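You operate a simulated robot arm through the tools that you are given. There is no shell and no other tool. Be economical: measure what you need, move in short steps, check, and stop when the job is done.

Carry out the task below with a simulated robot arm. There is one attempt and no reset: what you move stays moved.

Task
Slide the tailstock up to the bottle and dial the job card's stop.
Fine: lock the tilt with the red knob and the tailstock with the blue one; slide the dial gauge forward.

Only the result counts: the job must be done as asked and must still hold three seconds after the hand-in. Knocking over, shifting, dropping, spilling or breaking anything else fails it.

Robot
A 7-joint arm with a two-finger parallel gripper, fixed in place. Base frame: the origin is at the foot of the arm, x ahead of it, y to its left, z up; the work surface is at about z = 81.5. Lengths are in cm, angles in degrees, forces in N, time in s.
With the tool pointing down near the work surface it reaches from about 24 to 68 cm from the base axis. Its first joint turns from -66.0 to 66.0 degrees. Payload 2.4 kg.
Tool frame: the origin (TCP) lies between the finger pads and is the grasp point; the fingertips stand 3 cm ahead of it; z points along the fingers, y is the line along which they close. The gripper opens to 9.4 cm. The fingers are 2.8 cm wide and 1 cm thick; the gripper's body (5 by 9.6 cm) begins 5.5 cm behind the TCP.
Orientation is that of the tool frame in the base frame, as a unit quaternion [w, x, y, z]. With the fingers straight down and closing along the base's y, the tool's x points along the base's -x, its y along +y and its z along -z.

Tools
- The arm moves only by the tool servo_tool. Its argument "moves" is a list of rows, each a list of 2 entries, a list of its own where there are three numbers: the shift along the tool's x, y, z in cm, then the turn, a rotation vector about the tool's x, y, z in degrees. In form: [[[dx, dy, dz], [wx, wy, wz]], ...]. A call has 1 to 8 rows; each row is the pose to reach, as a shift and turn from the pose commanded when the call began, along the tool's axes at that moment. "hand" is the finger opening in cm, from 0 to 9.4, set as the call begins (left out, the last holds). Rows are played at 5 a second. More than 5 cm and 8.6 degrees between two rows, or a gripper value outside its range, and nothing of the call is played. A pose out of reach is approached as far as the arm can. The call stops where the force on the tool passes 70 N (or 10 N more than at its start, if that is more) or the arm is blocked; 0.2 s more then pass. Each finger travels about 15.3 cm/s and halts on what it meets, pressing with about 40 N; the grip force reading is that of the motor and also rises with nothing between the fingers. The clock runs only during rows and for 0.2 s after the last one: add rows that repeat a pose to give the fingers time. It gives the time, the measured TCP pose, the force on the tool (base axes), the opening and the grip force at its end, in the units of the frame above (readings bear some noise), with the torque about the TCP (base axes, N m) and any sound that the robot's microphone picked up.
- Cameras (640 x 400 px; columns grow to the right, rows downward): "scene" is fixed at [3.74, 46.69, 145.65]; the picture's right is [-0.79, -0.62, 0.00], its down [-0.26, 0.34, -0.90] and it looks along [0.56, -0.71, -0.43] (base axes); focal length 295 px, centre (320, 200). "wrist" rides on the gripper at [7.6, 1.4, -10.3] in the tool frame; the picture's right is [-0.18, 0.98, 0.00], its down [-0.75, -0.14, -0.64] and it looks along [-0.63, -0.12, 0.77] (tool axes); focal length 243 px, centre (320, 200). There is no depth. A picture from a camera that has moved, and an enlarged one, comes with that camera's place and axes in the base frame and with its lens.
- camera(camera): a new picture of that camera. It takes no simulated time.
- close_up(camera, box): a new picture of the part [left, top, right, bottom] of that camera's present view, enlarged. It takes no simulated time.
- job_done(): hands the job in; it is judged then, once.

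Work in short steps. Places have to be worked out from the pictures, the camera data and where the tool is seen: move nearer, look again, correct. Check each grasp and each placing, and mend what went wrong. You have 120 turns and 84 pictures in all, those below and enlarged ones among them. Open the gripper and draw the arm clear of the work before you hand the job in, unless the task says otherwise; then end with one line.

The tools are called after "Call:" by a JSON object that holds its "fn" and its "kwargs". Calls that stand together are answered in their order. servo_tool: Moves the arm, as the interface text tells. Its arguments: {"type":"object","properties":{"moves":{"type":"array"},"hand":{"type":"number"}},"required":["moves"]} The other tools are called the same way: camera (camera) takes a picture; close_up (camera, box) takes an enlarged picture of a part of a camera's view; job_done () hands the job in.

At the start:

```text
time: 0.0
eef_pos: [42.09, -17.65, 125.0]
orientation: [0.0, -0.001, 1.0, -0.002]
force: [-0.6, 0.1, -0.5]
wrist_torque: [0.01, 0.01, 0.01]
opening: 9.41
gripper_force: 0.0
```

scene: 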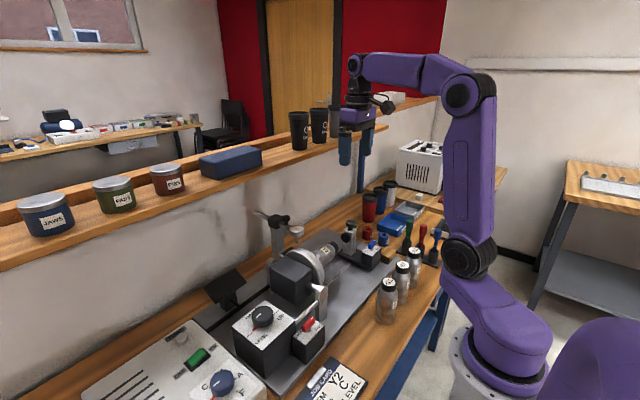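
wrist: 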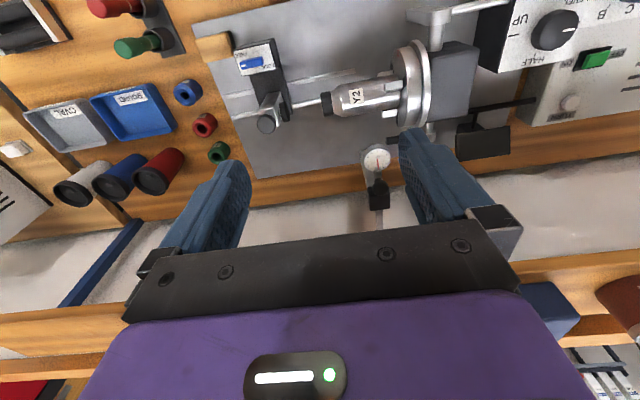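

The scene shows a chuck machine holding a bottle, a tailstock, dial gauge, job card and panels. I take enlargements to read them.

Call:
{"fn": "close_up", "kwargs": {"camera": "scene", "box": [220, 200, 400, 312]}}

Call:
{"fn": "close_up", "kwargs": {"camera": "scene", "box": [180, 290, 370, 400]}}

Call:
{"fn": "close_up", "kwargs": {"camera": "wrist", "box": [200, 0, 520, 200]}}

```text
3.56 times, centred on (310, 256) of scene
camera zoom: at [3.74, 46.69, 145.65], right [-0.79, -0.62, 0.0], down [-0.26, 0.34, -0.9], along [0.56, -0.71, -0.43], focal length 1049 px, centre (356, 1)
```

zoom: 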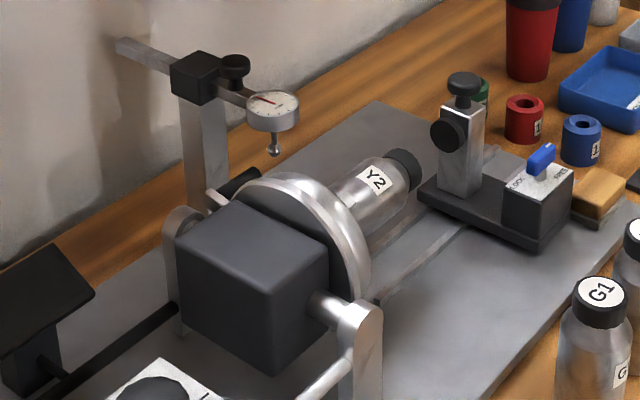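

```text
3.37 times, centred on (275, 345) of scene
camera zoom: at [3.74, 46.69, 145.65], right [-0.79, -0.62, 0.0], down [-0.26, 0.34, -0.9], along [0.56, -0.71, -0.43], focal length 994 px, centre (472, -288)
```

zoom: 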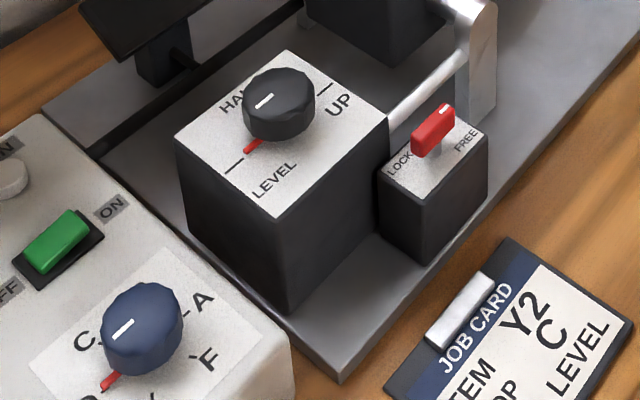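

```text
2.00 times, centred on (360, 100) of wrist
camera zoom: at [34.53, -16.26, 135.22], right [0.18, 0.98, 0.0], down [0.75, -0.14, 0.64], along [0.63, -0.12, -0.77], focal length 485 px, centre (240, 400)
```

zoom: 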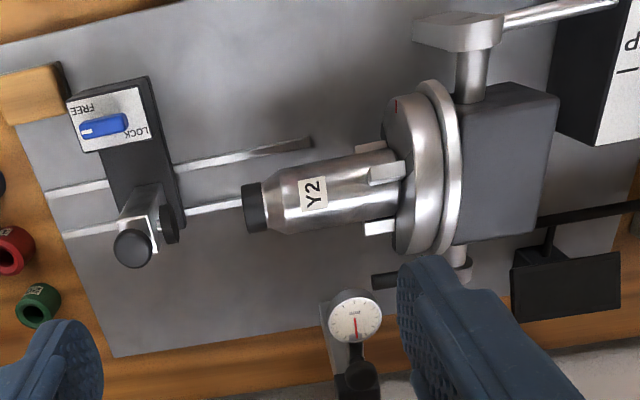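

Job card: item Y2, stop C, level. I move across at height to view the control panel, tilt box and card with the wrist camera.

Call:
{"fn": "servo_tool", "kwargs": {"moves": [[[1, 4.8, 0], [0, 0, 0]], [[2, 9.6, 0], [0, 0, 0]], [[3, 14.4, 0], [0, 0, 0]], [[4, 19.2, 0], [0, 0, 0]], [[5, 24, 0], [0, 0, 0]], [[6, 28.8, 0], [0, 0, 0]], [[7, 33.6, 0], [0, 0, 0]], [[8, 36, 0], [0, 0, 0]]]}}

Call:
{"fn": "camera", "kwargs": {"camera": "wrist"}}

Call:
{"fn": "camera", "kwargs": {"camera": "scene"}}

```text
time: 1.8
eef_pos: [34.05, 18.38, 124.78]
orientation: [0.001, 0.002, 1.0, 0.0]
force: [-1.0, 0.1, 0.5]
wrist_torque: [0.02, 0.03, 0.0]
opening: 9.4
gripper_force: 0.2
```

```text
78 pictures are left
camera wrist: at [26.51, 19.74, 135.0], right [0.19, 0.98, 0.0], down [0.75, -0.14, 0.64], along [0.63, -0.12, -0.77], focal length 243 px, centre (320, 200)
```

wrist: 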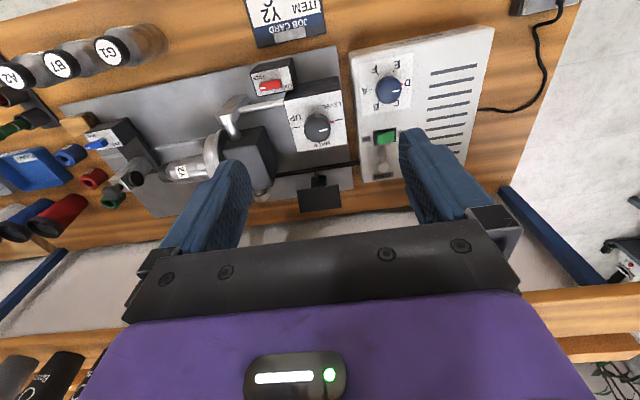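

```text
77 pictures are left
```

scene: 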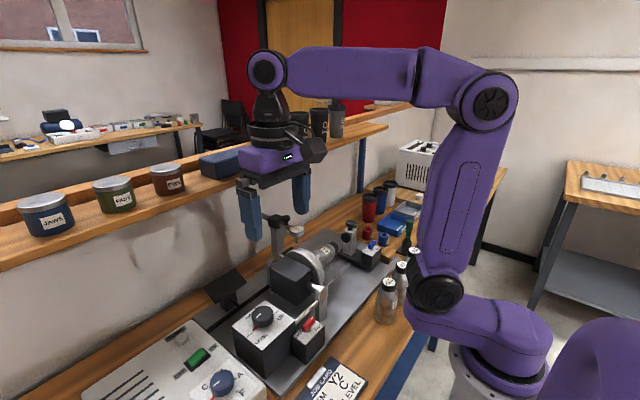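

Call:
{"fn": "close_up", "kwargs": {"camera": "wrist", "box": [340, 30, 500, 130]}}

Call:
{"fn": "close_up", "kwargs": {"camera": "wrist", "box": [200, 50, 360, 150]}}

Call:
{"fn": "close_up", "kwargs": {"camera": "wrist", "box": [60, 100, 220, 200]}}

```text
4.00 times, centred on (420, 80) of wrist
camera zoom: at [26.51, 19.74, 135.0], right [0.19, 0.98, 0.0], down [0.75, -0.14, 0.64], along [0.63, -0.12, -0.77], focal length 970 px, centre (-80, 680)
```

zoom: 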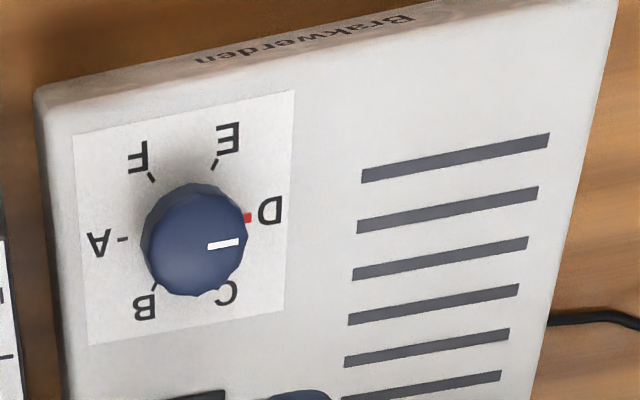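

```text
4.00 times, centred on (280, 100) of wrist
camera zoom: at [26.51, 19.74, 135.0], right [0.19, 0.98, 0.0], down [0.75, -0.14, 0.64], along [0.63, -0.12, -0.77], focal length 970 px, centre (480, 600)
```

zoom: 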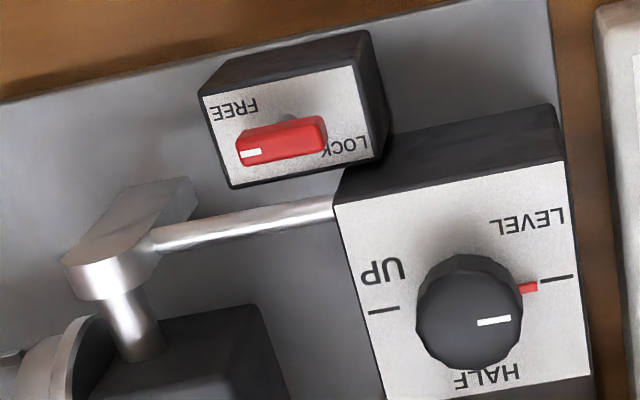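

```text
4.00 times, centred on (140, 150) of wrist
camera zoom: at [26.51, 19.74, 135.0], right [0.19, 0.98, 0.0], down [0.75, -0.14, 0.64], along [0.63, -0.12, -0.77], focal length 970 px, centre (1040, 400)
```

zoom: 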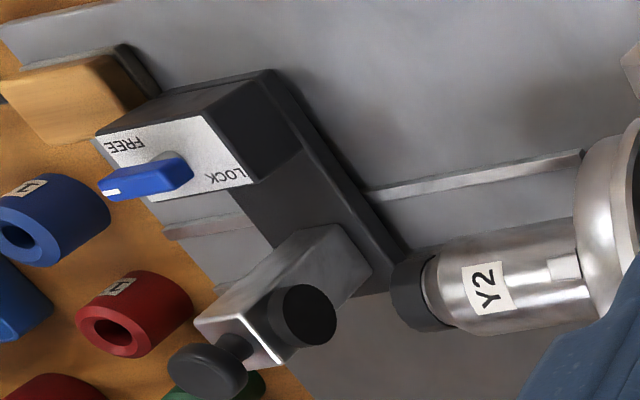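

Dial stands at D and must go to C (60° clockwise from above). I estimate it at about (41.4, 29.4), top z≈88.5; I descend above it, pre-turned -28°.

Call:
{"fn": "servo_tool", "kwargs": {"moves": [[[-1.05, 1.57, 3.4], [0, 0, -4]], [[-2.1, 3.14, 6.8], [0, 0, -8]], [[-3.15, 4.71, 10.2], [0, 0, -12]], [[-4.2, 6.28, 13.6], [0, 0, -16]], [[-5.25, 7.85, 17], [0, 0, -20]], [[-6.3, 9.42, 20.4], [0, 0, -24]], [[-7.35, 11.0, 23.8], [0, 0, -28]], [[-7.35, 11.0, 23.8], [0, 0, -28]]]}}

Call:
{"fn": "camera", "kwargs": {"camera": "wrist"}}

Call:
{"fn": "close_up", "kwargs": {"camera": "scene", "box": [130, 240, 386, 400]}}

```text
time: 3.6
eef_pos: [41.88, 29.38, 101.17]
orientation: [0.0, -0.242, 0.97, -0.001]
force: [0.1, 0.1, 0.4]
wrist_torque: [0.0, 0.0, 0.01]
opening: 9.4
gripper_force: 0.1
```

```text
73 pictures are left
camera wrist: at [34.47, 27.06, 111.41], right [-0.3, 0.95, 0.0], down [0.73, 0.23, 0.64], along [0.61, 0.19, -0.77], focal length 243 px, centre (320, 200)
```

wrist: 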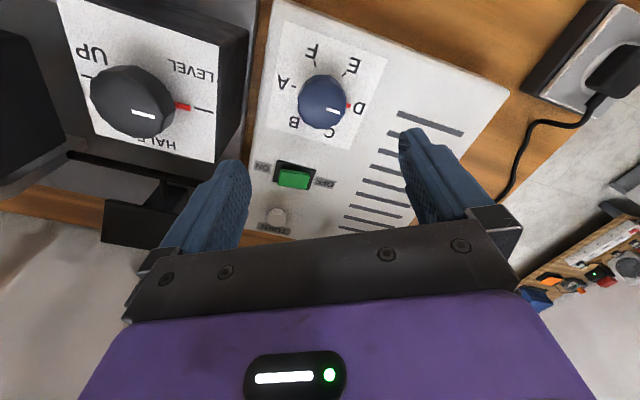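

```text
2.50 times, centred on (258, 320) of scene
camera zoom: at [3.74, 46.69, 145.65], right [-0.79, -0.62, 0.0], down [-0.26, 0.34, -0.9], along [0.56, -0.71, -0.43], focal length 737 px, centre (475, -100)
```

zoom: 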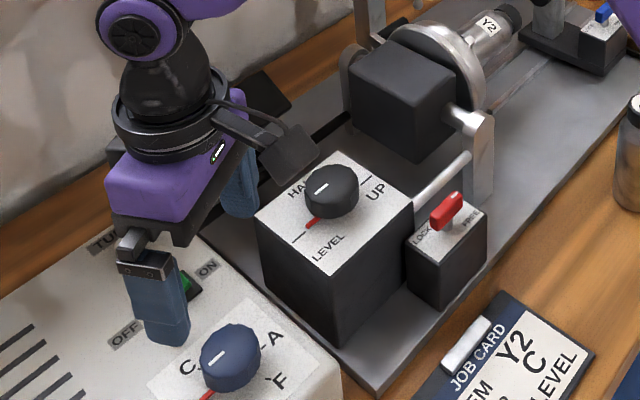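

The ray from this view confirms the dial at (41.3, 29.4). I lower to z≈92 with a narrower opening and look.

Call:
{"fn": "servo_tool", "kwargs": {"hand": 6.8, "moves": [[[0.48, 0.26, 4.5], [0, 0, 0]], [[0.48, 0.26, 8], [0, 0, 0]], [[0.48, 0.26, 9.2], [0, 0, 0]], [[0.48, 0.26, 9.2], [0, 0, 0]]]}}

Call:
{"fn": "camera", "kwargs": {"camera": "wrist"}}

Call:
{"fn": "close_up", "kwargs": {"camera": "scene", "box": [140, 300, 300, 400]}}

```text
time: 4.6
eef_pos: [41.04, 29.42, 91.9]
orientation: [0.0, -0.243, 0.97, -0.001]
force: [-0.1, -0.5, 1.2]
wrist_torque: [0.0, 0.01, -0.01]
opening: 6.8
gripper_force: 0.0
```

```text
71 pictures are left
camera wrist: at [33.72, 26.98, 102.18], right [-0.3, 0.95, 0.0], down [0.73, 0.23, 0.64], along [0.61, 0.19, -0.77], focal length 243 px, centre (320, 200)
```

wrist: 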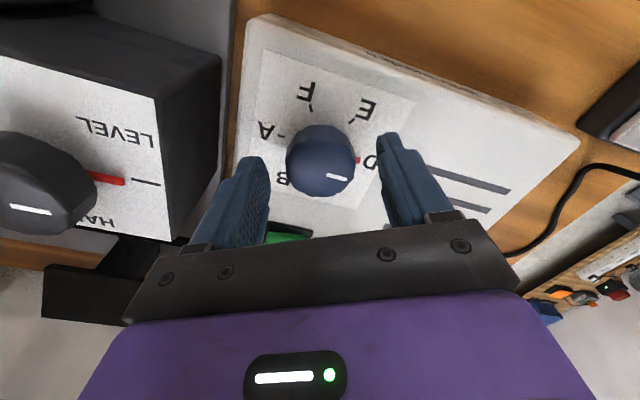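

```text
4.00 times, centred on (220, 350) of scene
camera zoom: at [3.74, 46.69, 145.65], right [-0.79, -0.62, 0.0], down [-0.26, 0.34, -0.9], along [0.56, -0.71, -0.43], focal length 1180 px, centre (720, -400)
```

zoom: 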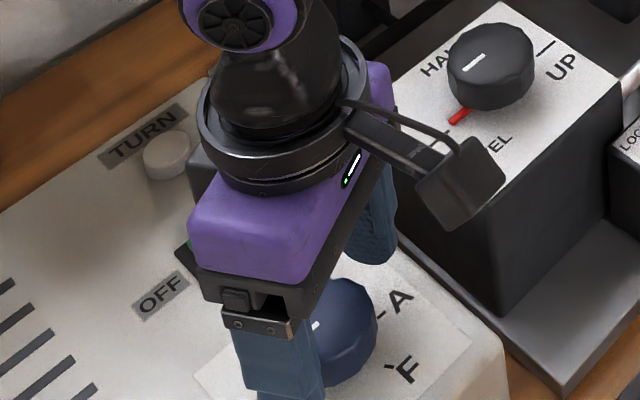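

The dial is between the fingers. I shift 0.5 cm ahead and lower to z≈89.7, then check.

Call:
{"fn": "servo_tool", "kwargs": {"moves": [[[-0.48, -0.2, 0.8], [0, 0, 0]], [[-0.48, -0.2, 1.5], [0, 0, 0]], [[-0.48, -0.2, 2.2], [0, 0, 0]], [[-0.48, -0.2, 2.2], [0, 0, 0]]]}}

Call:
{"fn": "close_up", "kwargs": {"camera": "wrist", "box": [200, 60, 480, 235]}}

```text
time: 5.6
eef_pos: [41.51, 29.53, 89.72]
orientation: [0.001, -0.243, 0.97, -0.001]
force: [0.3, 0.0, -0.1]
wrist_torque: [-0.01, -0.02, -0.02]
opening: 6.8
gripper_force: 0.0
```

```text
2.29 times, centred on (340, 148) of wrist
camera zoom: at [34.14, 27.1, 99.97], right [-0.3, 0.95, 0.0], down [0.73, 0.23, 0.64], along [0.61, 0.19, -0.77], focal length 555 px, centre (274, 320)
```

zoom: 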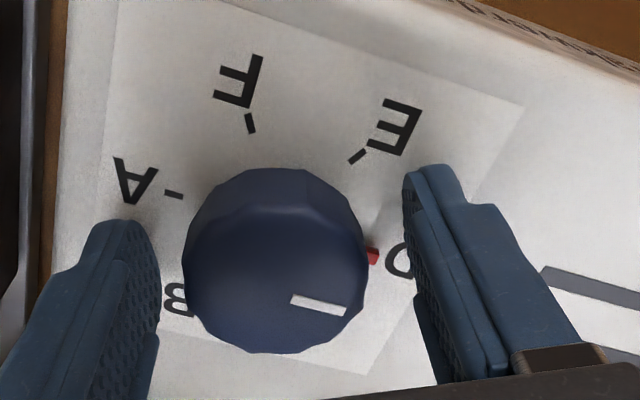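

The tips are either side of the dial, about 2 cm down its side. I close the fingers.

Call:
{"fn": "servo_tool", "kwargs": {"hand": 3.5, "moves": [[[0, 0, 0], [0, 0, 0]], [[0, 0, 0], [0, 0, 0]], [[0, 0, 0], [0, 0, 0]]]}}

Call:
{"fn": "close_up", "kwargs": {"camera": "wrist", "box": [200, 60, 480, 235]}}

```text
time: 6.4
eef_pos: [41.44, 29.56, 89.71]
orientation: [0.001, -0.241, 0.97, -0.001]
force: [-0.5, 2.1, -2.6]
wrist_torque: [0.2, -0.07, 0.03]
opening: 4.33
gripper_force: 44.8
```

```text
2.29 times, centred on (340, 148) of wrist
camera zoom: at [34.13, 27.11, 99.97], right [-0.3, 0.95, 0.0], down [0.73, 0.23, 0.64], along [0.61, 0.19, -0.77], focal length 555 px, centre (274, 320)
```

zoom: 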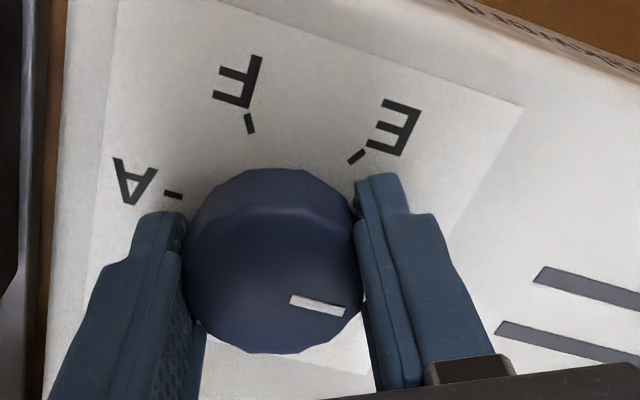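

Gripped at 4.33 cm. I turn +60° about the tool axis (clockwise from above).

Call:
{"fn": "servo_tool", "kwargs": {"moves": [[[0, 0, 0], [0, 0, 8]], [[0, 0, 0], [0, 0, 16]], [[0, 0, 0], [0, 0, 24]], [[0, 0, 0], [0, 0, 32]], [[0, 0, 0], [0, 0, 40]], [[0, 0, 0], [0, 0, 48]], [[0, 0, 0], [0, 0, 56]], [[0, 0, 0], [0, 0, 60]]]}}

Call:
{"fn": "close_up", "kwargs": {"camera": "wrist", "box": [200, 60, 480, 235]}}

```text
time: 8.2
eef_pos: [41.46, 29.44, 89.79]
orientation: [0.001, 0.275, 0.962, 0.001]
force: [-0.4, 17.0, -5.1]
wrist_torque: [-0.09, -0.69, -0.03]
opening: 4.31
gripper_force: 45.2
```

```text
2.29 times, centred on (340, 148) of wrist
camera zoom: at [35.8, 34.7, 99.96], right [0.68, 0.74, 0.0], down [0.56, -0.52, 0.64], along [0.47, -0.43, -0.77], focal length 555 px, centre (274, 320)
```

zoom: 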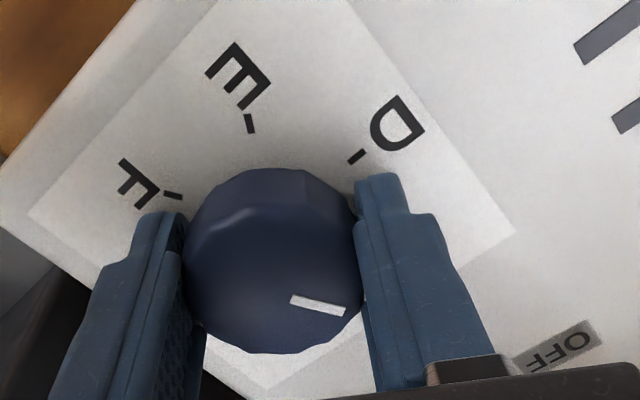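

The dial turned with the hand; tick positions match the previous picture shifted by one. I release, rise and check.

Call:
{"fn": "servo_tool", "kwargs": {"hand": 6.8, "moves": [[[0, 0, 0], [0, 0, 0]], [[0, 0, 0], [0, 0, 0]], [[0, 0, -4], [0, 0, 0]], [[0, 0, -8], [0, 0, 0]], [[0, 0, -12.5], [0, 0, 0]], [[0, 0, -12.5], [0, 0, 0]]]}}

Call:
{"fn": "close_up", "kwargs": {"camera": "wrist", "box": [200, 0, 480, 175]}}

Call:
{"fn": "close_up", "kwargs": {"camera": "scene", "box": [140, 300, 300, 400]}}

```text
time: 9.6
eef_pos: [41.47, 29.64, 102.27]
orientation: [-0.001, 0.275, 0.961, -0.001]
force: [0.1, -0.5, -0.4]
wrist_torque: [0.02, 0.01, 0.01]
opening: 6.82
gripper_force: 0.1
```

```text
2.29 times, centred on (340, 88) of wrist
camera zoom: at [35.73, 34.8, 112.6], right [0.68, 0.74, 0.0], down [0.56, -0.52, 0.64], along [0.47, -0.44, -0.77], focal length 555 px, centre (274, 457)
```

zoom: 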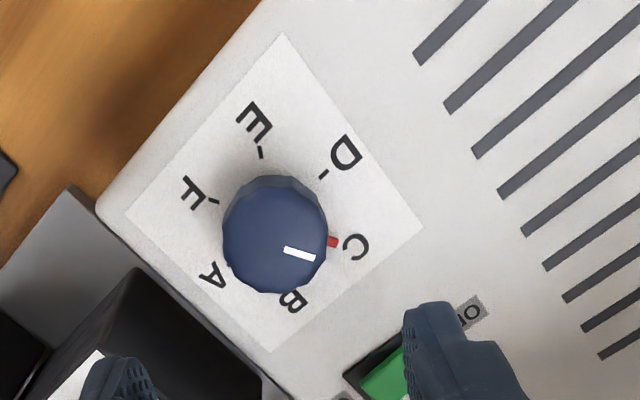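

```text
4.00 times, centred on (220, 350) of scene
camera zoom: at [3.74, 46.69, 145.65], right [-0.79, -0.62, 0.0], down [-0.26, 0.34, -0.9], along [0.56, -0.71, -0.43], focal length 1180 px, centre (720, -400)
```

zoom: 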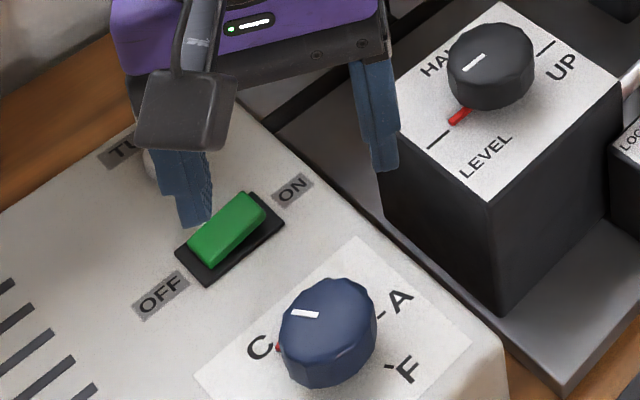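

The dial stands at C. Next I move over the red tilt-lock knob at height, squaring the hand up again.

Call:
{"fn": "servo_tool", "kwargs": {"moves": [[[-1.2, -3.28, -1], [0, 0, -5]], [[-2.5, -6.56, -2], [0, 0, -11]], [[-3.73, -9.8, -2], [0, 0, -16]], [[-5, -13.1, -2], [0, 0, -22]], [[-6.2, -16.4, -1], [0, 0, -27]], [[-7.46, -19.67, -1], [0, 0, -32]], [[-7.46, -19.67, -1], [0, 0, -32]]]}}

Call:
{"fn": "camera", "kwargs": {"camera": "wrist"}}

Call:
{"fn": "close_up", "kwargs": {"camera": "wrist", "box": [240, 20, 400, 120]}}

Call:
{"fn": "close_up", "kwargs": {"camera": "scene", "box": [260, 280, 360, 343]}}

```text
time: 11.2
eef_pos: [37.28, 8.68, 103.35]
orientation: [0.0, -0.001, 1.0, -0.001]
force: [-0.1, 0.4, 0.7]
wrist_torque: [0.01, 0.01, 0.02]
opening: 6.82
gripper_force: 0.1
```

```text
64 pictures are left
camera wrist: at [29.8, 10.09, 113.59], right [0.18, 0.98, 0.0], down [0.75, -0.14, 0.64], along [0.63, -0.12, -0.77], focal length 243 px, centre (320, 200)
```

wrist: 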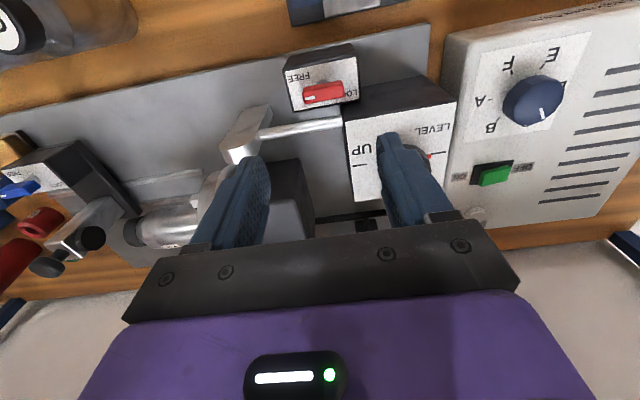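

```text
4.00 times, centred on (320, 70) of wrist
camera zoom: at [29.8, 10.09, 113.59], right [0.18, 0.98, 0.0], down [0.75, -0.14, 0.64], along [0.63, -0.12, -0.77], focal length 970 px, centre (320, 720)
```

zoom: 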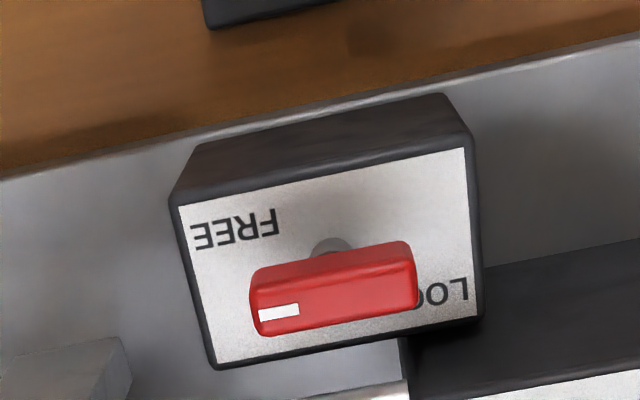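

```text
6.35 times, centred on (310, 312) of scene
camera zoom: at [3.74, 46.69, 145.65], right [-0.79, -0.62, 0.0], down [-0.26, 0.34, -0.9], along [0.56, -0.71, -0.43], focal length 1873 px, centre (384, -508)
```

zoom: 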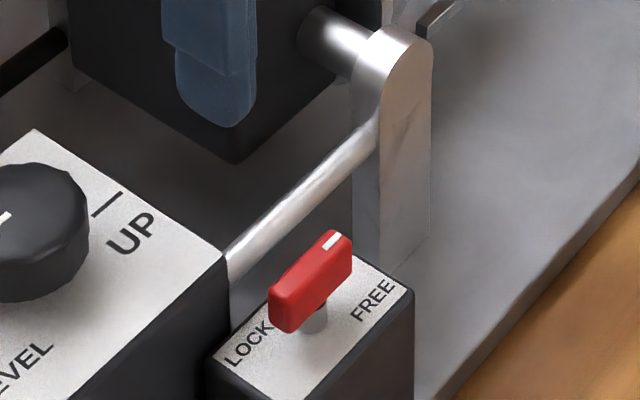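

The red bar knob is aligned along y, pointing to FREE (-y), centre ≈ (36.4, 9.1, 90.5). I'll grip it across x, so I turn the hand +90° at height first.

Call:
{"fn": "servo_tool", "kwargs": {"hand": 4, "moves": [[[0.2, 0.1, 0], [0, 0, 8]], [[0.4, 0.2, 0], [0, 0, 16]], [[0.6, 0.3, 0], [0, 0, 24]], [[0.88, 0.35, 0], [0, 0, 32]], [[0.88, 0.35, 0], [0, 0, 40]], [[0.88, 0.35, 0], [0, 0, 48]], [[0.88, 0.35, 0], [0, 0, 56]], [[0.88, 0.35, 0], [0, 0, 64]]]}}

Call:
{"fn": "servo_tool", "kwargs": {"moves": [[[0, 0, 1], [0, 0, 8]], [[0, 0, 2], [0, 0, 16]], [[0, 0, 3], [0, 0, 24]], [[0, 0, 4], [0, 0, 26]], [[0, 0, 5], [0, 0, 26]], [[0, 0, 5], [0, 0, 26]]]}}

Call:
{"fn": "camera", "kwargs": {"camera": "wrist"}}

Call:
{"fn": "close_up", "kwargs": {"camera": "scene", "box": [220, 220, 380, 320]}}

```text
time: 13.0
eef_pos: [36.45, 9.19, 103.2]
orientation: [0.0, 0.53, 0.848, 0.0]
force: [0.3, -0.3, 0.1]
wrist_torque: [-0.01, -0.03, 0.01]
opening: 3.99
gripper_force: 0.1
```

```text
time: 14.4
eef_pos: [36.51, 9.19, 98.23]
orientation: [0.0, 0.707, 0.707, 0.0]
force: [-0.3, 0.1, -0.2]
wrist_torque: [0.0, 0.02, -0.01]
opening: 3.99
gripper_force: 0.1
```

```text
61 pictures are left
camera wrist: at [37.94, 16.71, 108.39], right [0.98, -0.18, 0.0], down [-0.14, -0.75, 0.64], along [-0.12, -0.63, -0.77], focal length 243 px, centre (320, 200)
```

wrist: 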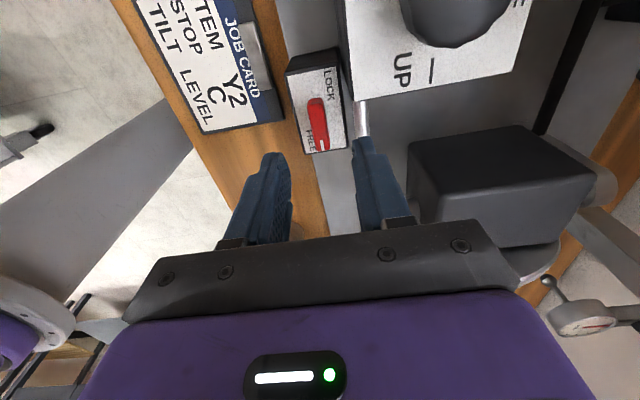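

```text
4.00 times, centred on (300, 270) of scene
camera zoom: at [3.74, 46.69, 145.65], right [-0.79, -0.62, 0.0], down [-0.26, 0.34, -0.9], along [0.56, -0.71, -0.43], focal length 1180 px, centre (400, -80)
```

zoom: 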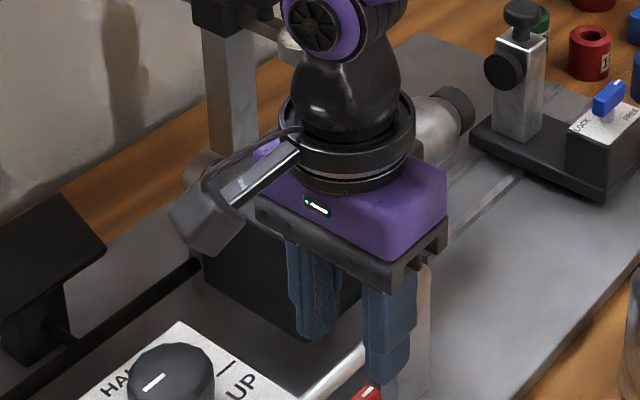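

Knob centre now measures ≈ (36.4, 9.4). I lower to z≈93 and look before closing.

Call:
{"fn": "servo_tool", "kwargs": {"moves": [[[0.2, 0, 2], [0, 0, 0]], [[0.2, 0, 4], [0, 0, 0]], [[0.2, 0, 5.2], [0, 0, 0]], [[0.2, 0, 5.2], [0, 0, 0]]]}}

Call:
{"fn": "close_up", "kwargs": {"camera": "wrist", "box": [200, 60, 440, 210]}}

Call:
{"fn": "close_up", "kwargs": {"camera": "scene", "box": [260, 270, 370, 339]}}

```text
time: 15.4
eef_pos: [36.4, 9.26, 93.21]
orientation: [0.001, 0.709, 0.706, -0.001]
force: [0.2, -2.5, 0.4]
wrist_torque: [-0.05, -0.03, -0.05]
opening: 4.04
gripper_force: 0.2
```

```text
2.67 times, centred on (320, 135) of wrist
camera zoom: at [37.88, 16.87, 103.36], right [0.98, -0.18, 0.0], down [-0.14, -0.75, 0.64], along [-0.12, -0.63, -0.77], focal length 647 px, centre (320, 373)
```

zoom: 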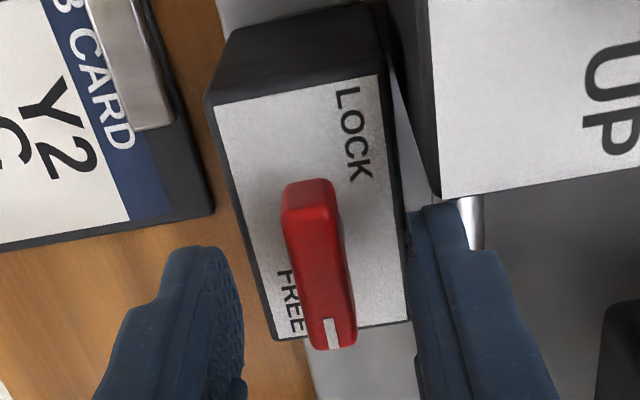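

```text
5.80 times, centred on (315, 304) of scene
camera zoom: at [3.74, 46.68, 145.65], right [-0.79, -0.62, 0.0], down [-0.26, 0.34, -0.9], along [0.56, -0.71, -0.43], focal length 1710 px, centre (349, -406)
```

zoom: 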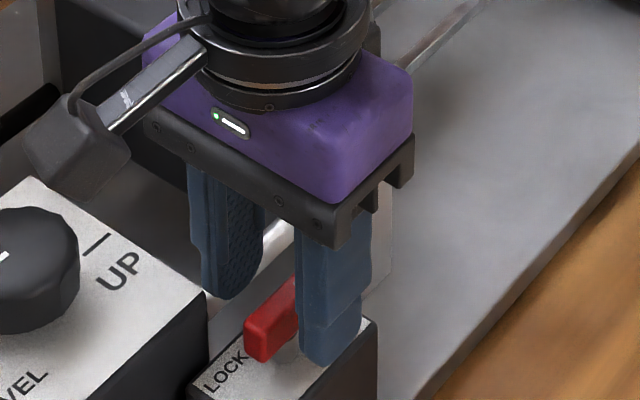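

The knob sits between the fingers. I close on it.

Call:
{"fn": "servo_tool", "kwargs": {"hand": 0.4, "moves": [[[0, 0, 0], [0, 0, 0]], [[0, 0, 0], [0, 0, 0]], [[0, 0, 0], [0, 0, 0]]]}}

Call:
{"fn": "close_up", "kwargs": {"camera": "wrist", "box": [200, 60, 440, 210]}}

```text
time: 16.2
eef_pos: [36.37, 9.37, 93.26]
orientation: [0.0, 0.707, 0.707, -0.001]
force: [3.1, -0.4, -7.8]
wrist_torque: [0.15, -0.11, -0.03]
opening: 1.16
gripper_force: 45.0
```

```text
2.67 times, centred on (320, 135) of wrist
camera zoom: at [37.89, 16.9, 103.36], right [0.98, -0.18, 0.0], down [-0.14, -0.75, 0.64], along [-0.12, -0.63, -0.77], focal length 647 px, centre (320, 373)
```

zoom: 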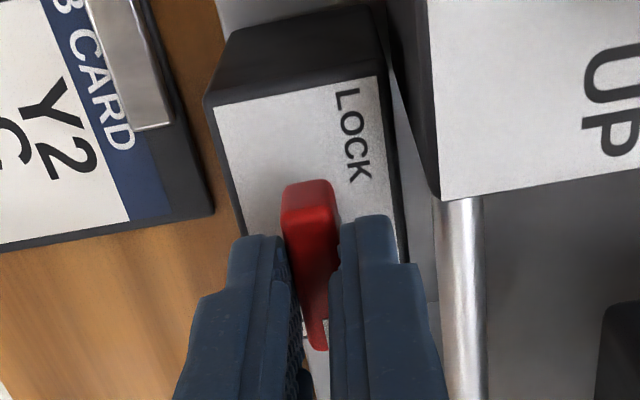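

Gripped (1.16 cm). I turn it 40° counter-clockwise from above (FREE → +x/LOCK side) and read the torque.

Call:
{"fn": "servo_tool", "kwargs": {"moves": [[[0, 0, 0], [0, 0, -8]], [[0, 0, 0], [0, 0, -16]], [[0, 0, 0], [0, 0, -24]], [[0, 0, 0], [0, 0, -32]], [[0, 0, 0], [0, 0, -40]]]}}

Call:
{"fn": "close_up", "kwargs": {"camera": "wrist", "box": [200, 60, 440, 210]}}

```text
time: 17.4
eef_pos: [36.39, 9.25, 93.12]
orientation: [0.0, 0.421, 0.907, 0.0]
force: [-5.7, -0.3, 8.3]
wrist_torque: [-0.71, -0.5, -0.01]
opening: 1.2
gripper_force: 45.3
```

```text
2.67 times, centred on (320, 135) of wrist
camera zoom: at [32.57, 15.99, 103.36], right [0.87, 0.49, 0.0], down [0.38, -0.67, 0.64], along [0.32, -0.56, -0.77], focal length 647 px, centre (320, 373)
```

zoom: 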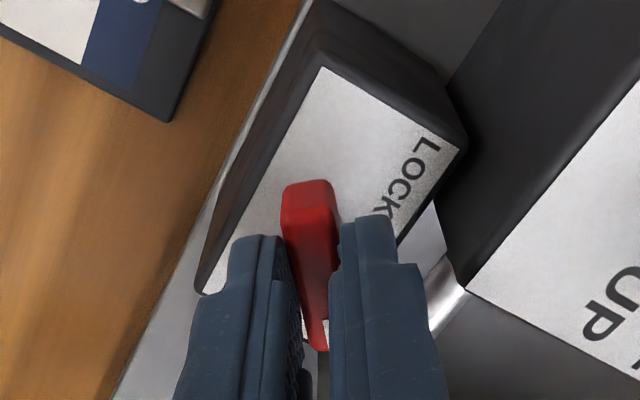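

It turns freely with the hand. I continue to 90° total.

Call:
{"fn": "servo_tool", "kwargs": {"moves": [[[0, 0, 0], [0, 0, -8]], [[0, 0, 0], [0, 0, -16]], [[0, 0, 0], [0, 0, -24]], [[0, 0, 0], [0, 0, -32]], [[0, 0, 0], [0, 0, -40]], [[0, 0, 0], [0, 0, -48]], [[0, 0, 0], [0, 0, -50]]]}}

Call:
{"fn": "close_up", "kwargs": {"camera": "wrist", "box": [200, 60, 440, 210]}}

Call:
{"fn": "close_up", "kwargs": {"camera": "scene", "box": [260, 270, 370, 339]}}

```text
time: 19.0
eef_pos: [36.25, 9.23, 93.03]
orientation: [-0.001, 0.001, 1.0, -0.001]
force: [-15.1, -13.7, 19.0]
wrist_torque: [-0.31, -0.47, -0.05]
opening: 1.2
gripper_force: 45.6
```

```text
2.67 times, centred on (320, 135) of wrist
camera zoom: at [28.79, 10.58, 103.3], right [0.18, 0.98, 0.0], down [0.76, -0.14, 0.64], along [0.63, -0.12, -0.77], focal length 647 px, centre (320, 373)
```

zoom: 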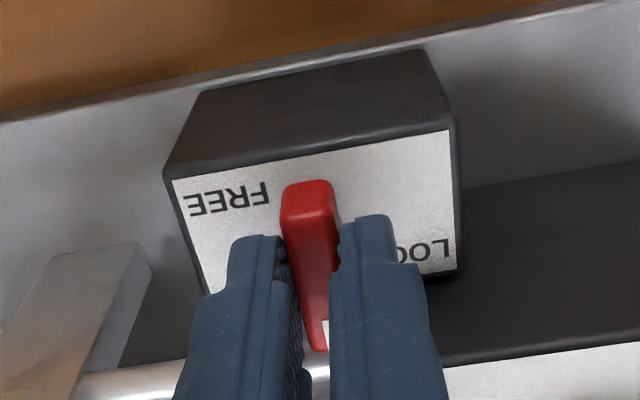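

```text
5.80 times, centred on (315, 304) of scene
camera zoom: at [3.67, 46.64, 145.66], right [-0.79, -0.62, 0.0], down [-0.26, 0.34, -0.9], along [0.56, -0.71, -0.43], focal length 1710 px, centre (349, -406)
```

zoom: 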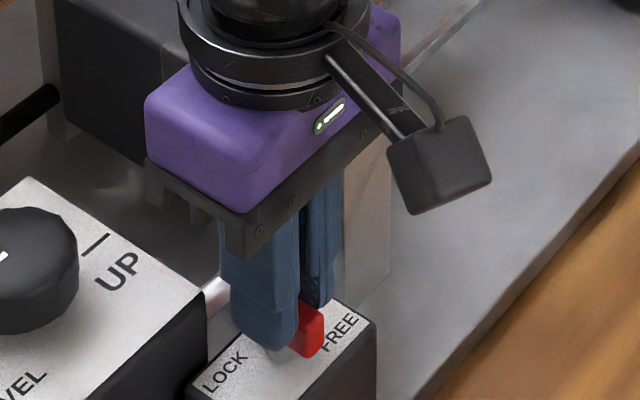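

At 90° with no clear stop felt yet. I test with 15° more to see if it resists.

Call:
{"fn": "servo_tool", "kwargs": {"moves": [[[0, 0, 0], [0, 0, -7]], [[0, 0, 0], [0, 0, -15]], [[0, 0, 0], [0, 0, -15]]]}}

Call:
{"fn": "close_up", "kwargs": {"camera": "wrist", "box": [200, 60, 440, 210]}}

```text
time: 19.8
eef_pos: [36.37, 9.19, 93.06]
orientation: [0.0, -0.129, 0.992, 0.001]
force: [-4.2, -16.5, -0.2]
wrist_torque: [-0.05, 0.43, -1.69]
opening: 1.86
gripper_force: 45.4
```

```text
2.67 times, centred on (320, 135) of wrist
camera zoom: at [28.78, 8.59, 103.23], right [-0.07, 1.0, 0.0], down [0.76, 0.06, 0.64], along [0.64, 0.05, -0.77], focal length 647 px, centre (320, 373)
```

zoom: 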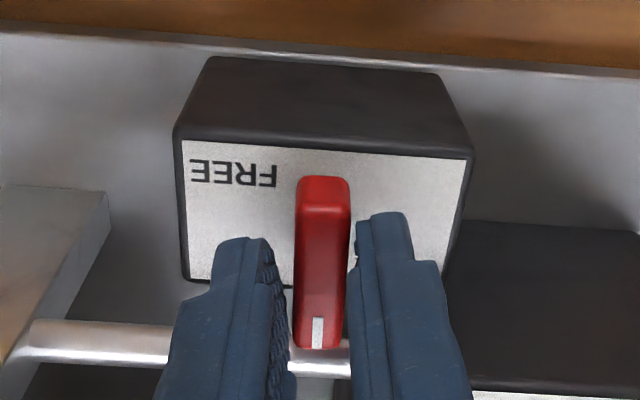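

A firm stop (torque −1.7 N·m): LOCK is at 90°. I release and rise, then view the tailstock next.

Call:
{"fn": "servo_tool", "kwargs": {"hand": 3.5, "moves": [[[0, 0, 0], [0, 0, 0]], [[0, 0, 0], [0, 0, 0]], [[0, 0, -4], [0, 0, 5]], [[0, 0, -8], [0, 0, 10]], [[0, 0, -12], [0, 0, 15]], [[0, 0, -16], [0, 0, 15]], [[0, 0, -16], [0, 0, 15]]]}}

Call:
{"fn": "camera", "kwargs": {"camera": "wrist"}}

Call:
{"fn": "close_up", "kwargs": {"camera": "scene", "box": [260, 270, 370, 339]}}

```text
time: 21.4
eef_pos: [36.49, 9.37, 109.12]
orientation: [0.0, 0.0, 1.0, -0.001]
force: [0.2, 0.2, 0.1]
wrist_torque: [0.0, -0.01, 0.02]
opening: 3.5
gripper_force: 0.0
```

```text
52 pictures are left
camera wrist: at [28.97, 10.76, 119.27], right [0.18, 0.98, 0.0], down [0.75, -0.14, 0.64], along [0.63, -0.12, -0.77], focal length 243 px, centre (320, 200)
```

wrist: 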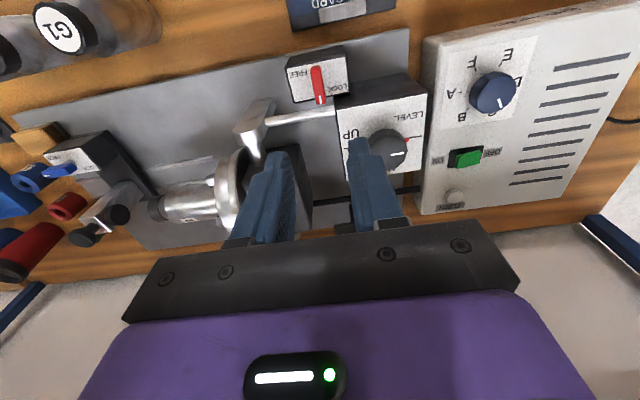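

```text
5.80 times, centred on (315, 304) of scene
camera zoom: at [3.73, 46.69, 145.65], right [-0.79, -0.62, 0.0], down [-0.26, 0.34, -0.9], along [0.56, -0.71, -0.43], focal length 1710 px, centre (349, -406)
```

zoom: 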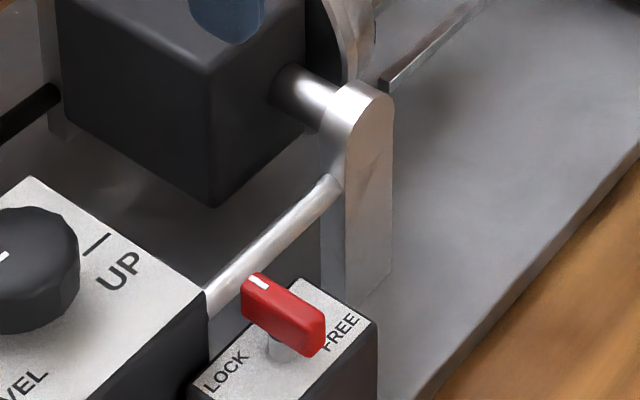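

Red is at LOCK. Now I traverse at height to above the tailstock (blue lever ≈ (42, −31.6, 88)).

Call:
{"fn": "servo_tool", "kwargs": {"moves": [[[-0.6, -4.7, -1], [0, 0, 0]], [[-1.2, -9.4, -2], [0, 0, 0]], [[-1.8, -14.1, -2], [0, 0, 0]], [[-2.4, -18.8, -2], [0, 0, 0]], [[-3, -23.5, -2], [0, 0, 0]], [[-3.6, -28.2, -2], [0, 0, 0]], [[-4.2, -32.9, -1], [0, 0, 0]], [[-4.8, -37.2, 0], [0, 0, 0]]]}}

Call:
{"fn": "camera", "kwargs": {"camera": "wrist"}}

Call:
{"fn": "close_up", "kwargs": {"camera": "scene", "box": [240, 190, 400, 290]}}

```text
time: 23.2
eef_pos: [41.11, -27.88, 108.87]
orientation: [0.0, 0.0, 1.0, 0.001]
force: [-0.5, 0.1, -0.8]
wrist_torque: [0.0, -0.02, 0.01]
opening: 3.51
gripper_force: 0.0
```

```text
50 pictures are left
camera wrist: at [33.56, -26.48, 119.12], right [0.18, 0.98, 0.0], down [0.75, -0.14, 0.64], along [0.63, -0.12, -0.77], focal length 243 px, centre (320, 200)
```

wrist: 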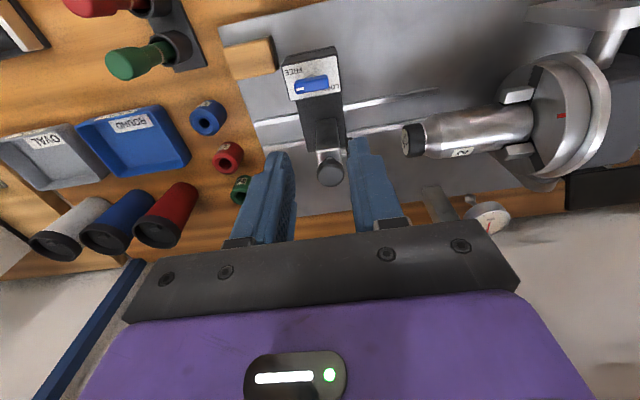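

```text
4.00 times, centred on (320, 240) of scene
camera zoom: at [3.73, 46.69, 145.65], right [-0.79, -0.62, 0.0], down [-0.26, 0.34, -0.9], along [0.56, -0.71, -0.43], focal length 1180 px, centre (320, 40)
```

zoom: 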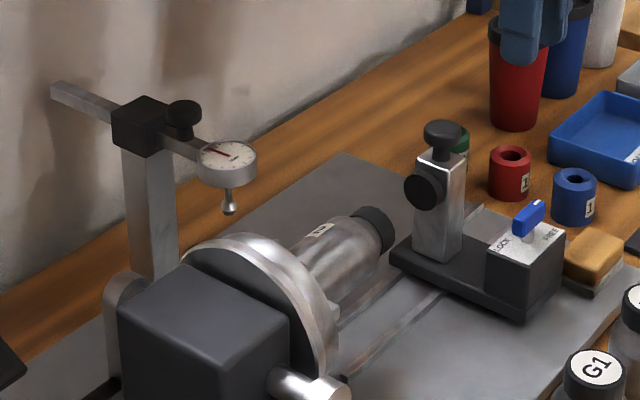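

The tailstock's lock box at its near end can be straddled by the fingers to slide it toward +y. I move above it, open fully, and look from nearer.

Call:
{"fn": "servo_tool", "kwargs": {"hand": 9.4, "moves": [[[-0.3, -1.5, 3], [0, 0, 0]], [[-0.6, -3, 6], [0, 0, 0]], [[-0.8, -3.7, 9], [0, 0, 0]], [[-0.8, -3.7, 11], [0, 0, 0]], [[-0.8, -3.7, 11], [0, 0, 0]]]}}

Call:
{"fn": "camera", "kwargs": {"camera": "wrist"}}

Call:
{"fn": "close_up", "kwargs": {"camera": "scene", "box": [320, 210, 416, 270]}}

```text
time: 24.4
eef_pos: [42.05, -31.57, 97.93]
orientation: [0.0, 0.0, 1.0, 0.0]
force: [-0.2, 0.0, -0.6]
wrist_torque: [0.02, 0.01, 0.0]
opening: 9.43
gripper_force: 0.0
```

```text
48 pictures are left
camera wrist: at [34.49, -30.21, 108.21], right [0.18, 0.98, 0.0], down [0.75, -0.14, 0.64], along [0.63, -0.12, -0.77], focal length 243 px, centre (320, 200)
```

wrist: 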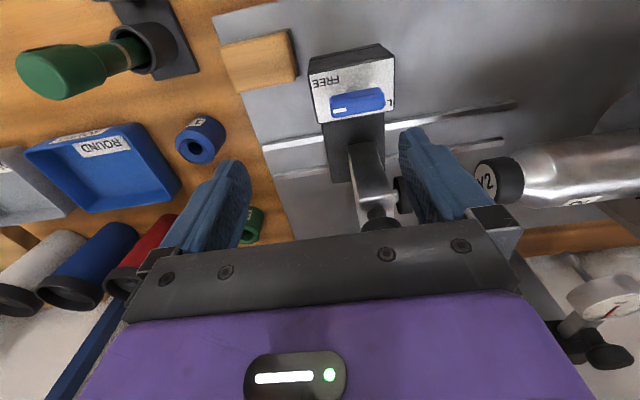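

```text
6.67 times, centred on (368, 240) of scene
camera zoom: at [3.74, 46.69, 145.65], right [-0.79, -0.62, 0.0], down [-0.26, 0.34, -0.9], along [0.56, -0.71, -0.43], focal length 1966 px, centre (0, -67)
```

zoom: 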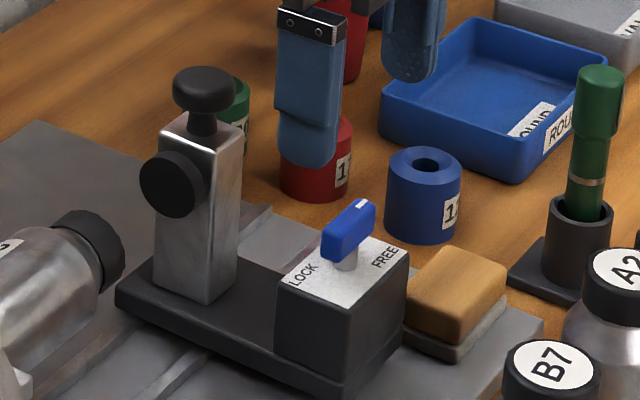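

Blue lever measured ≈ (40.4, −28.7, 90.5), same geometry as the red. I'll grip it across x and use it both to slide the tailstock and then lock; I first turn the hand 90° above it.

Call:
{"fn": "servo_tool", "kwargs": {"hand": 4, "moves": [[[0.4, 0.7, -2], [0, 0, 8]], [[0.8, 1.4, -2], [0, 0, 16]], [[1.2, 2.1, -2], [0, 0, 24]], [[1.65, 2.87, -2], [0, 0, 32]], [[1.65, 2.87, -2], [0, 0, 40]], [[1.65, 2.87, -2], [0, 0, 48]], [[1.65, 2.87, -2], [0, 0, 56]], [[1.65, 2.87, -2], [0, 0, 64]]]}}

Call:
{"fn": "servo_tool", "kwargs": {"moves": [[[0, 0, 0], [0, 0, 8]], [[0, 0, 1], [0, 0, 16]], [[0, 0, 2], [0, 0, 24]], [[0, 0, 3], [0, 0, 26]], [[0, 0, 3], [0, 0, 26]]]}}

Call:
{"fn": "camera", "kwargs": {"camera": "wrist"}}

```text
time: 26.2
eef_pos: [40.33, -28.76, 100.32]
orientation: [0.001, 0.532, 0.847, 0.0]
force: [1.0, -1.7, 0.1]
wrist_torque: [-0.01, -0.02, 0.01]
opening: 3.97
gripper_force: 0.1
```

```text
time: 27.4
eef_pos: [40.28, -28.78, 97.12]
orientation: [0.001, 0.707, 0.707, 0.0]
force: [-0.4, -0.5, -0.4]
wrist_torque: [0.0, 0.02, 0.01]
opening: 3.99
gripper_force: 0.1
```

```text
46 pictures are left
camera wrist: at [41.76, -21.21, 107.3], right [0.98, -0.19, 0.0], down [-0.14, -0.75, 0.64], along [-0.12, -0.63, -0.77], focal length 243 px, centre (320, 200)
```

wrist: 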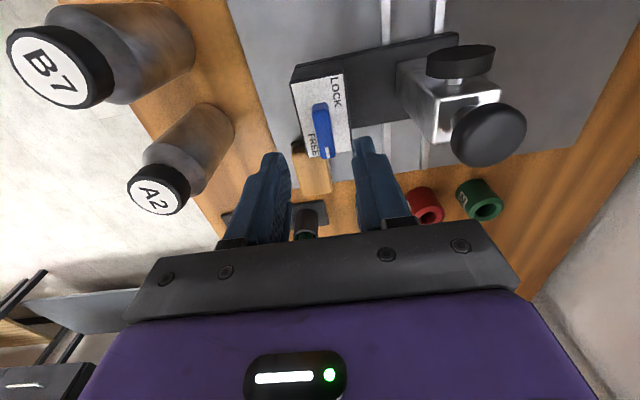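

Lever centre ≈ (40.5, −28.4). I lower onto it and grip.

Call:
{"fn": "servo_tool", "kwargs": {"moves": [[[0.35, 0.15, 1.5], [0, 0, 0]], [[0.35, 0.15, 3], [0, 0, 0]], [[0.35, 0.15, 3.9], [0, 0, 0]], [[0.35, 0.15, 3.9], [0, 0, 0]]]}}

Call:
{"fn": "close_up", "kwargs": {"camera": "wrist", "box": [200, 60, 440, 210]}}

```text
time: 28.4
eef_pos: [40.52, -28.47, 93.24]
orientation: [0.001, 0.707, 0.707, 0.0]
force: [0.9, -0.4, -0.5]
wrist_torque: [-0.02, -0.02, -0.01]
opening: 3.99
gripper_force: 0.0
```

```text
2.67 times, centred on (320, 135) of wrist
camera zoom: at [41.99, -20.91, 103.43], right [0.98, -0.18, 0.0], down [-0.14, -0.75, 0.64], along [-0.12, -0.63, -0.77], focal length 647 px, centre (320, 373)
```

zoom: 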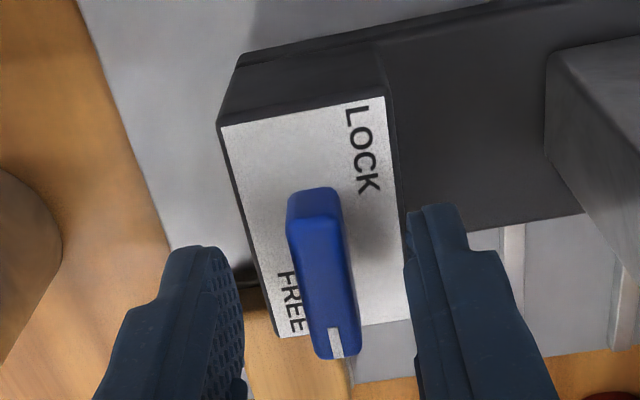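

Same picture as with the red knob. I close on the lever.

Call:
{"fn": "servo_tool", "kwargs": {"hand": 0.4, "moves": [[[0, 0, 0], [0, 0, 0]], [[0, 0, 0], [0, 0, 0]], [[0, 0, 0], [0, 0, 0]]]}}

```text
time: 29.2
eef_pos: [40.6, -28.57, 93.28]
orientation: [0.001, 0.707, 0.707, 0.0]
force: [9.3, 0.5, -7.0]
wrist_torque: [-0.61, -0.23, 0.0]
opening: 1.17
gripper_force: 45.2
```

Gripped. I slide it +y by 3 cm slowly and read forces.

Call:
{"fn": "servo_tool", "kwargs": {"moves": [[[0.6, 0, 0], [0, 0, 0]], [[1.2, 0, 0], [0, 0, 0]], [[1.8, 0, 0], [0, 0, 0]], [[2.4, 0, 0], [0, 0, 0]], [[3, 0, 0], [0, 0, 0]]]}}

Call:
{"fn": "camera", "kwargs": {"camera": "wrist"}}

Call:
{"fn": "close_up", "kwargs": {"camera": "scene", "box": [260, 200, 388, 280]}}

```text
time: 30.4
eef_pos: [40.6, -25.47, 93.31]
orientation: [0.0, 0.707, 0.707, -0.001]
force: [5.2, -5.5, -7.1]
wrist_torque: [-1.44, -0.13, 0.01]
opening: 1.2
gripper_force: 45.3
```

```text
44 pictures are left
camera wrist: at [42.1, -17.82, 103.44], right [0.98, -0.18, 0.0], down [-0.14, -0.75, 0.64], along [-0.12, -0.63, -0.77], focal length 243 px, centre (320, 200)
```

wrist: 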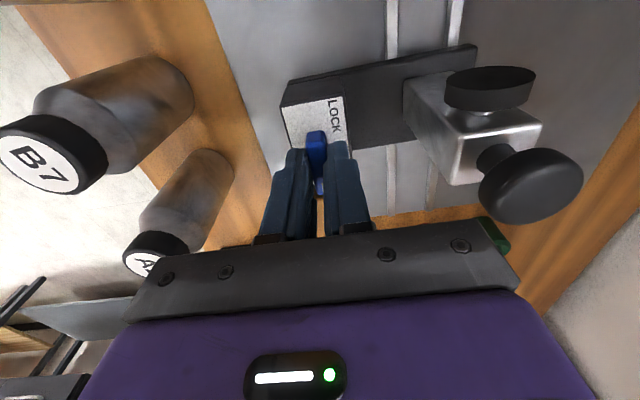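

```text
5.00 times, centred on (324, 240) of scene
camera zoom: at [3.76, 46.67, 145.65], right [-0.79, -0.62, 0.0], down [-0.26, 0.34, -0.9], along [0.56, -0.71, -0.43], focal length 1475 px, centre (300, 0)
```

zoom: 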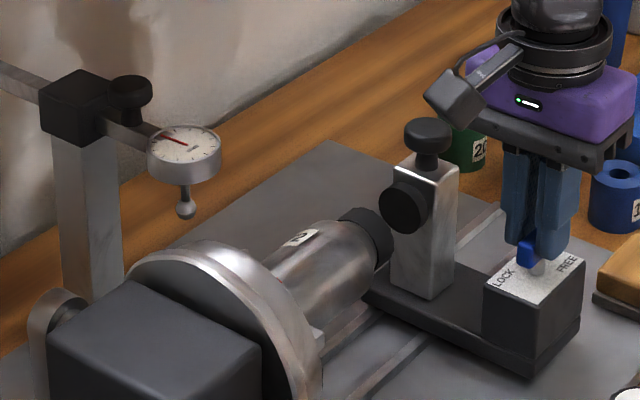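

It slides with ~5 N drag. About 2 cm is left; I go on in small rows and watch for the force to rise.

Call:
{"fn": "servo_tool", "kwargs": {"moves": [[[0.4, 0, 0], [0, 0, 0]], [[0.8, 0, 0], [0, 0, 0]], [[1.2, 0, 0], [0, 0, 0]], [[1.5, 0, 0], [0, 0, 0]]]}}

Call:
{"fn": "close_up", "kwargs": {"camera": "scene", "box": [290, 220, 370, 270]}}

```text
time: 31.4
eef_pos: [40.62, -23.74, 93.22]
orientation: [0.0, 0.707, 0.707, 0.001]
force: [7.6, -5.0, -4.9]
wrist_torque: [-0.36, -0.15, 0.02]
opening: 1.17
gripper_force: 44.8
```

```text
8.00 times, centred on (330, 245) of scene
camera zoom: at [3.76, 46.67, 145.65], right [-0.79, -0.62, 0.0], down [-0.26, 0.34, -0.9], along [0.56, -0.71, -0.43], focal length 2360 px, centre (240, -160)
```

zoom: 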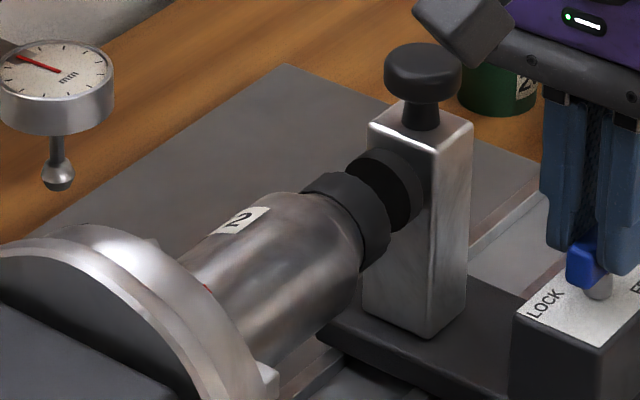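

Nearly there, roughly 1 cm left. Smaller steps.

Call:
{"fn": "servo_tool", "kwargs": {"moves": [[[0.2, 0, 0], [0, 0, 0]], [[0.4, 0, 0], [0, 0, 0]], [[0.6, 0, 0], [0, 0, 0]]]}}

Call:
{"fn": "servo_tool", "kwargs": {"moves": [[[0.15, 0, 0], [0, 0, 0]], [[0.3, 0, 0], [0, 0, 0]]]}}

Call:
{"fn": "close_up", "kwargs": {"camera": "scene", "box": [290, 220, 370, 270]}}

```text
time: 32.2
eef_pos: [40.65, -23.35, 93.3]
orientation: [0.002, 0.707, 0.707, -0.001]
force: [6.3, -5.8, 11.0]
wrist_torque: [1.13, -0.09, 0.01]
opening: 1.19
gripper_force: 45.3
```

```text
time: 32.8
eef_pos: [40.55, -22.97, 93.18]
orientation: [0.001, 0.707, 0.707, -0.001]
force: [2.1, -5.4, 23.8]
wrist_torque: [0.54, -0.01, 0.01]
opening: 1.17
gripper_force: 45.1
```

```text
8.00 times, centred on (330, 245) of scene
camera zoom: at [3.71, 46.69, 145.65], right [-0.79, -0.62, 0.0], down [-0.26, 0.34, -0.9], along [0.56, -0.71, -0.43], focal length 2360 px, centre (240, -160)
```

zoom: 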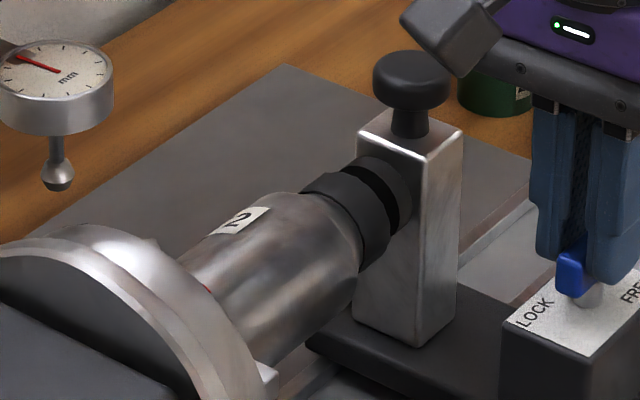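

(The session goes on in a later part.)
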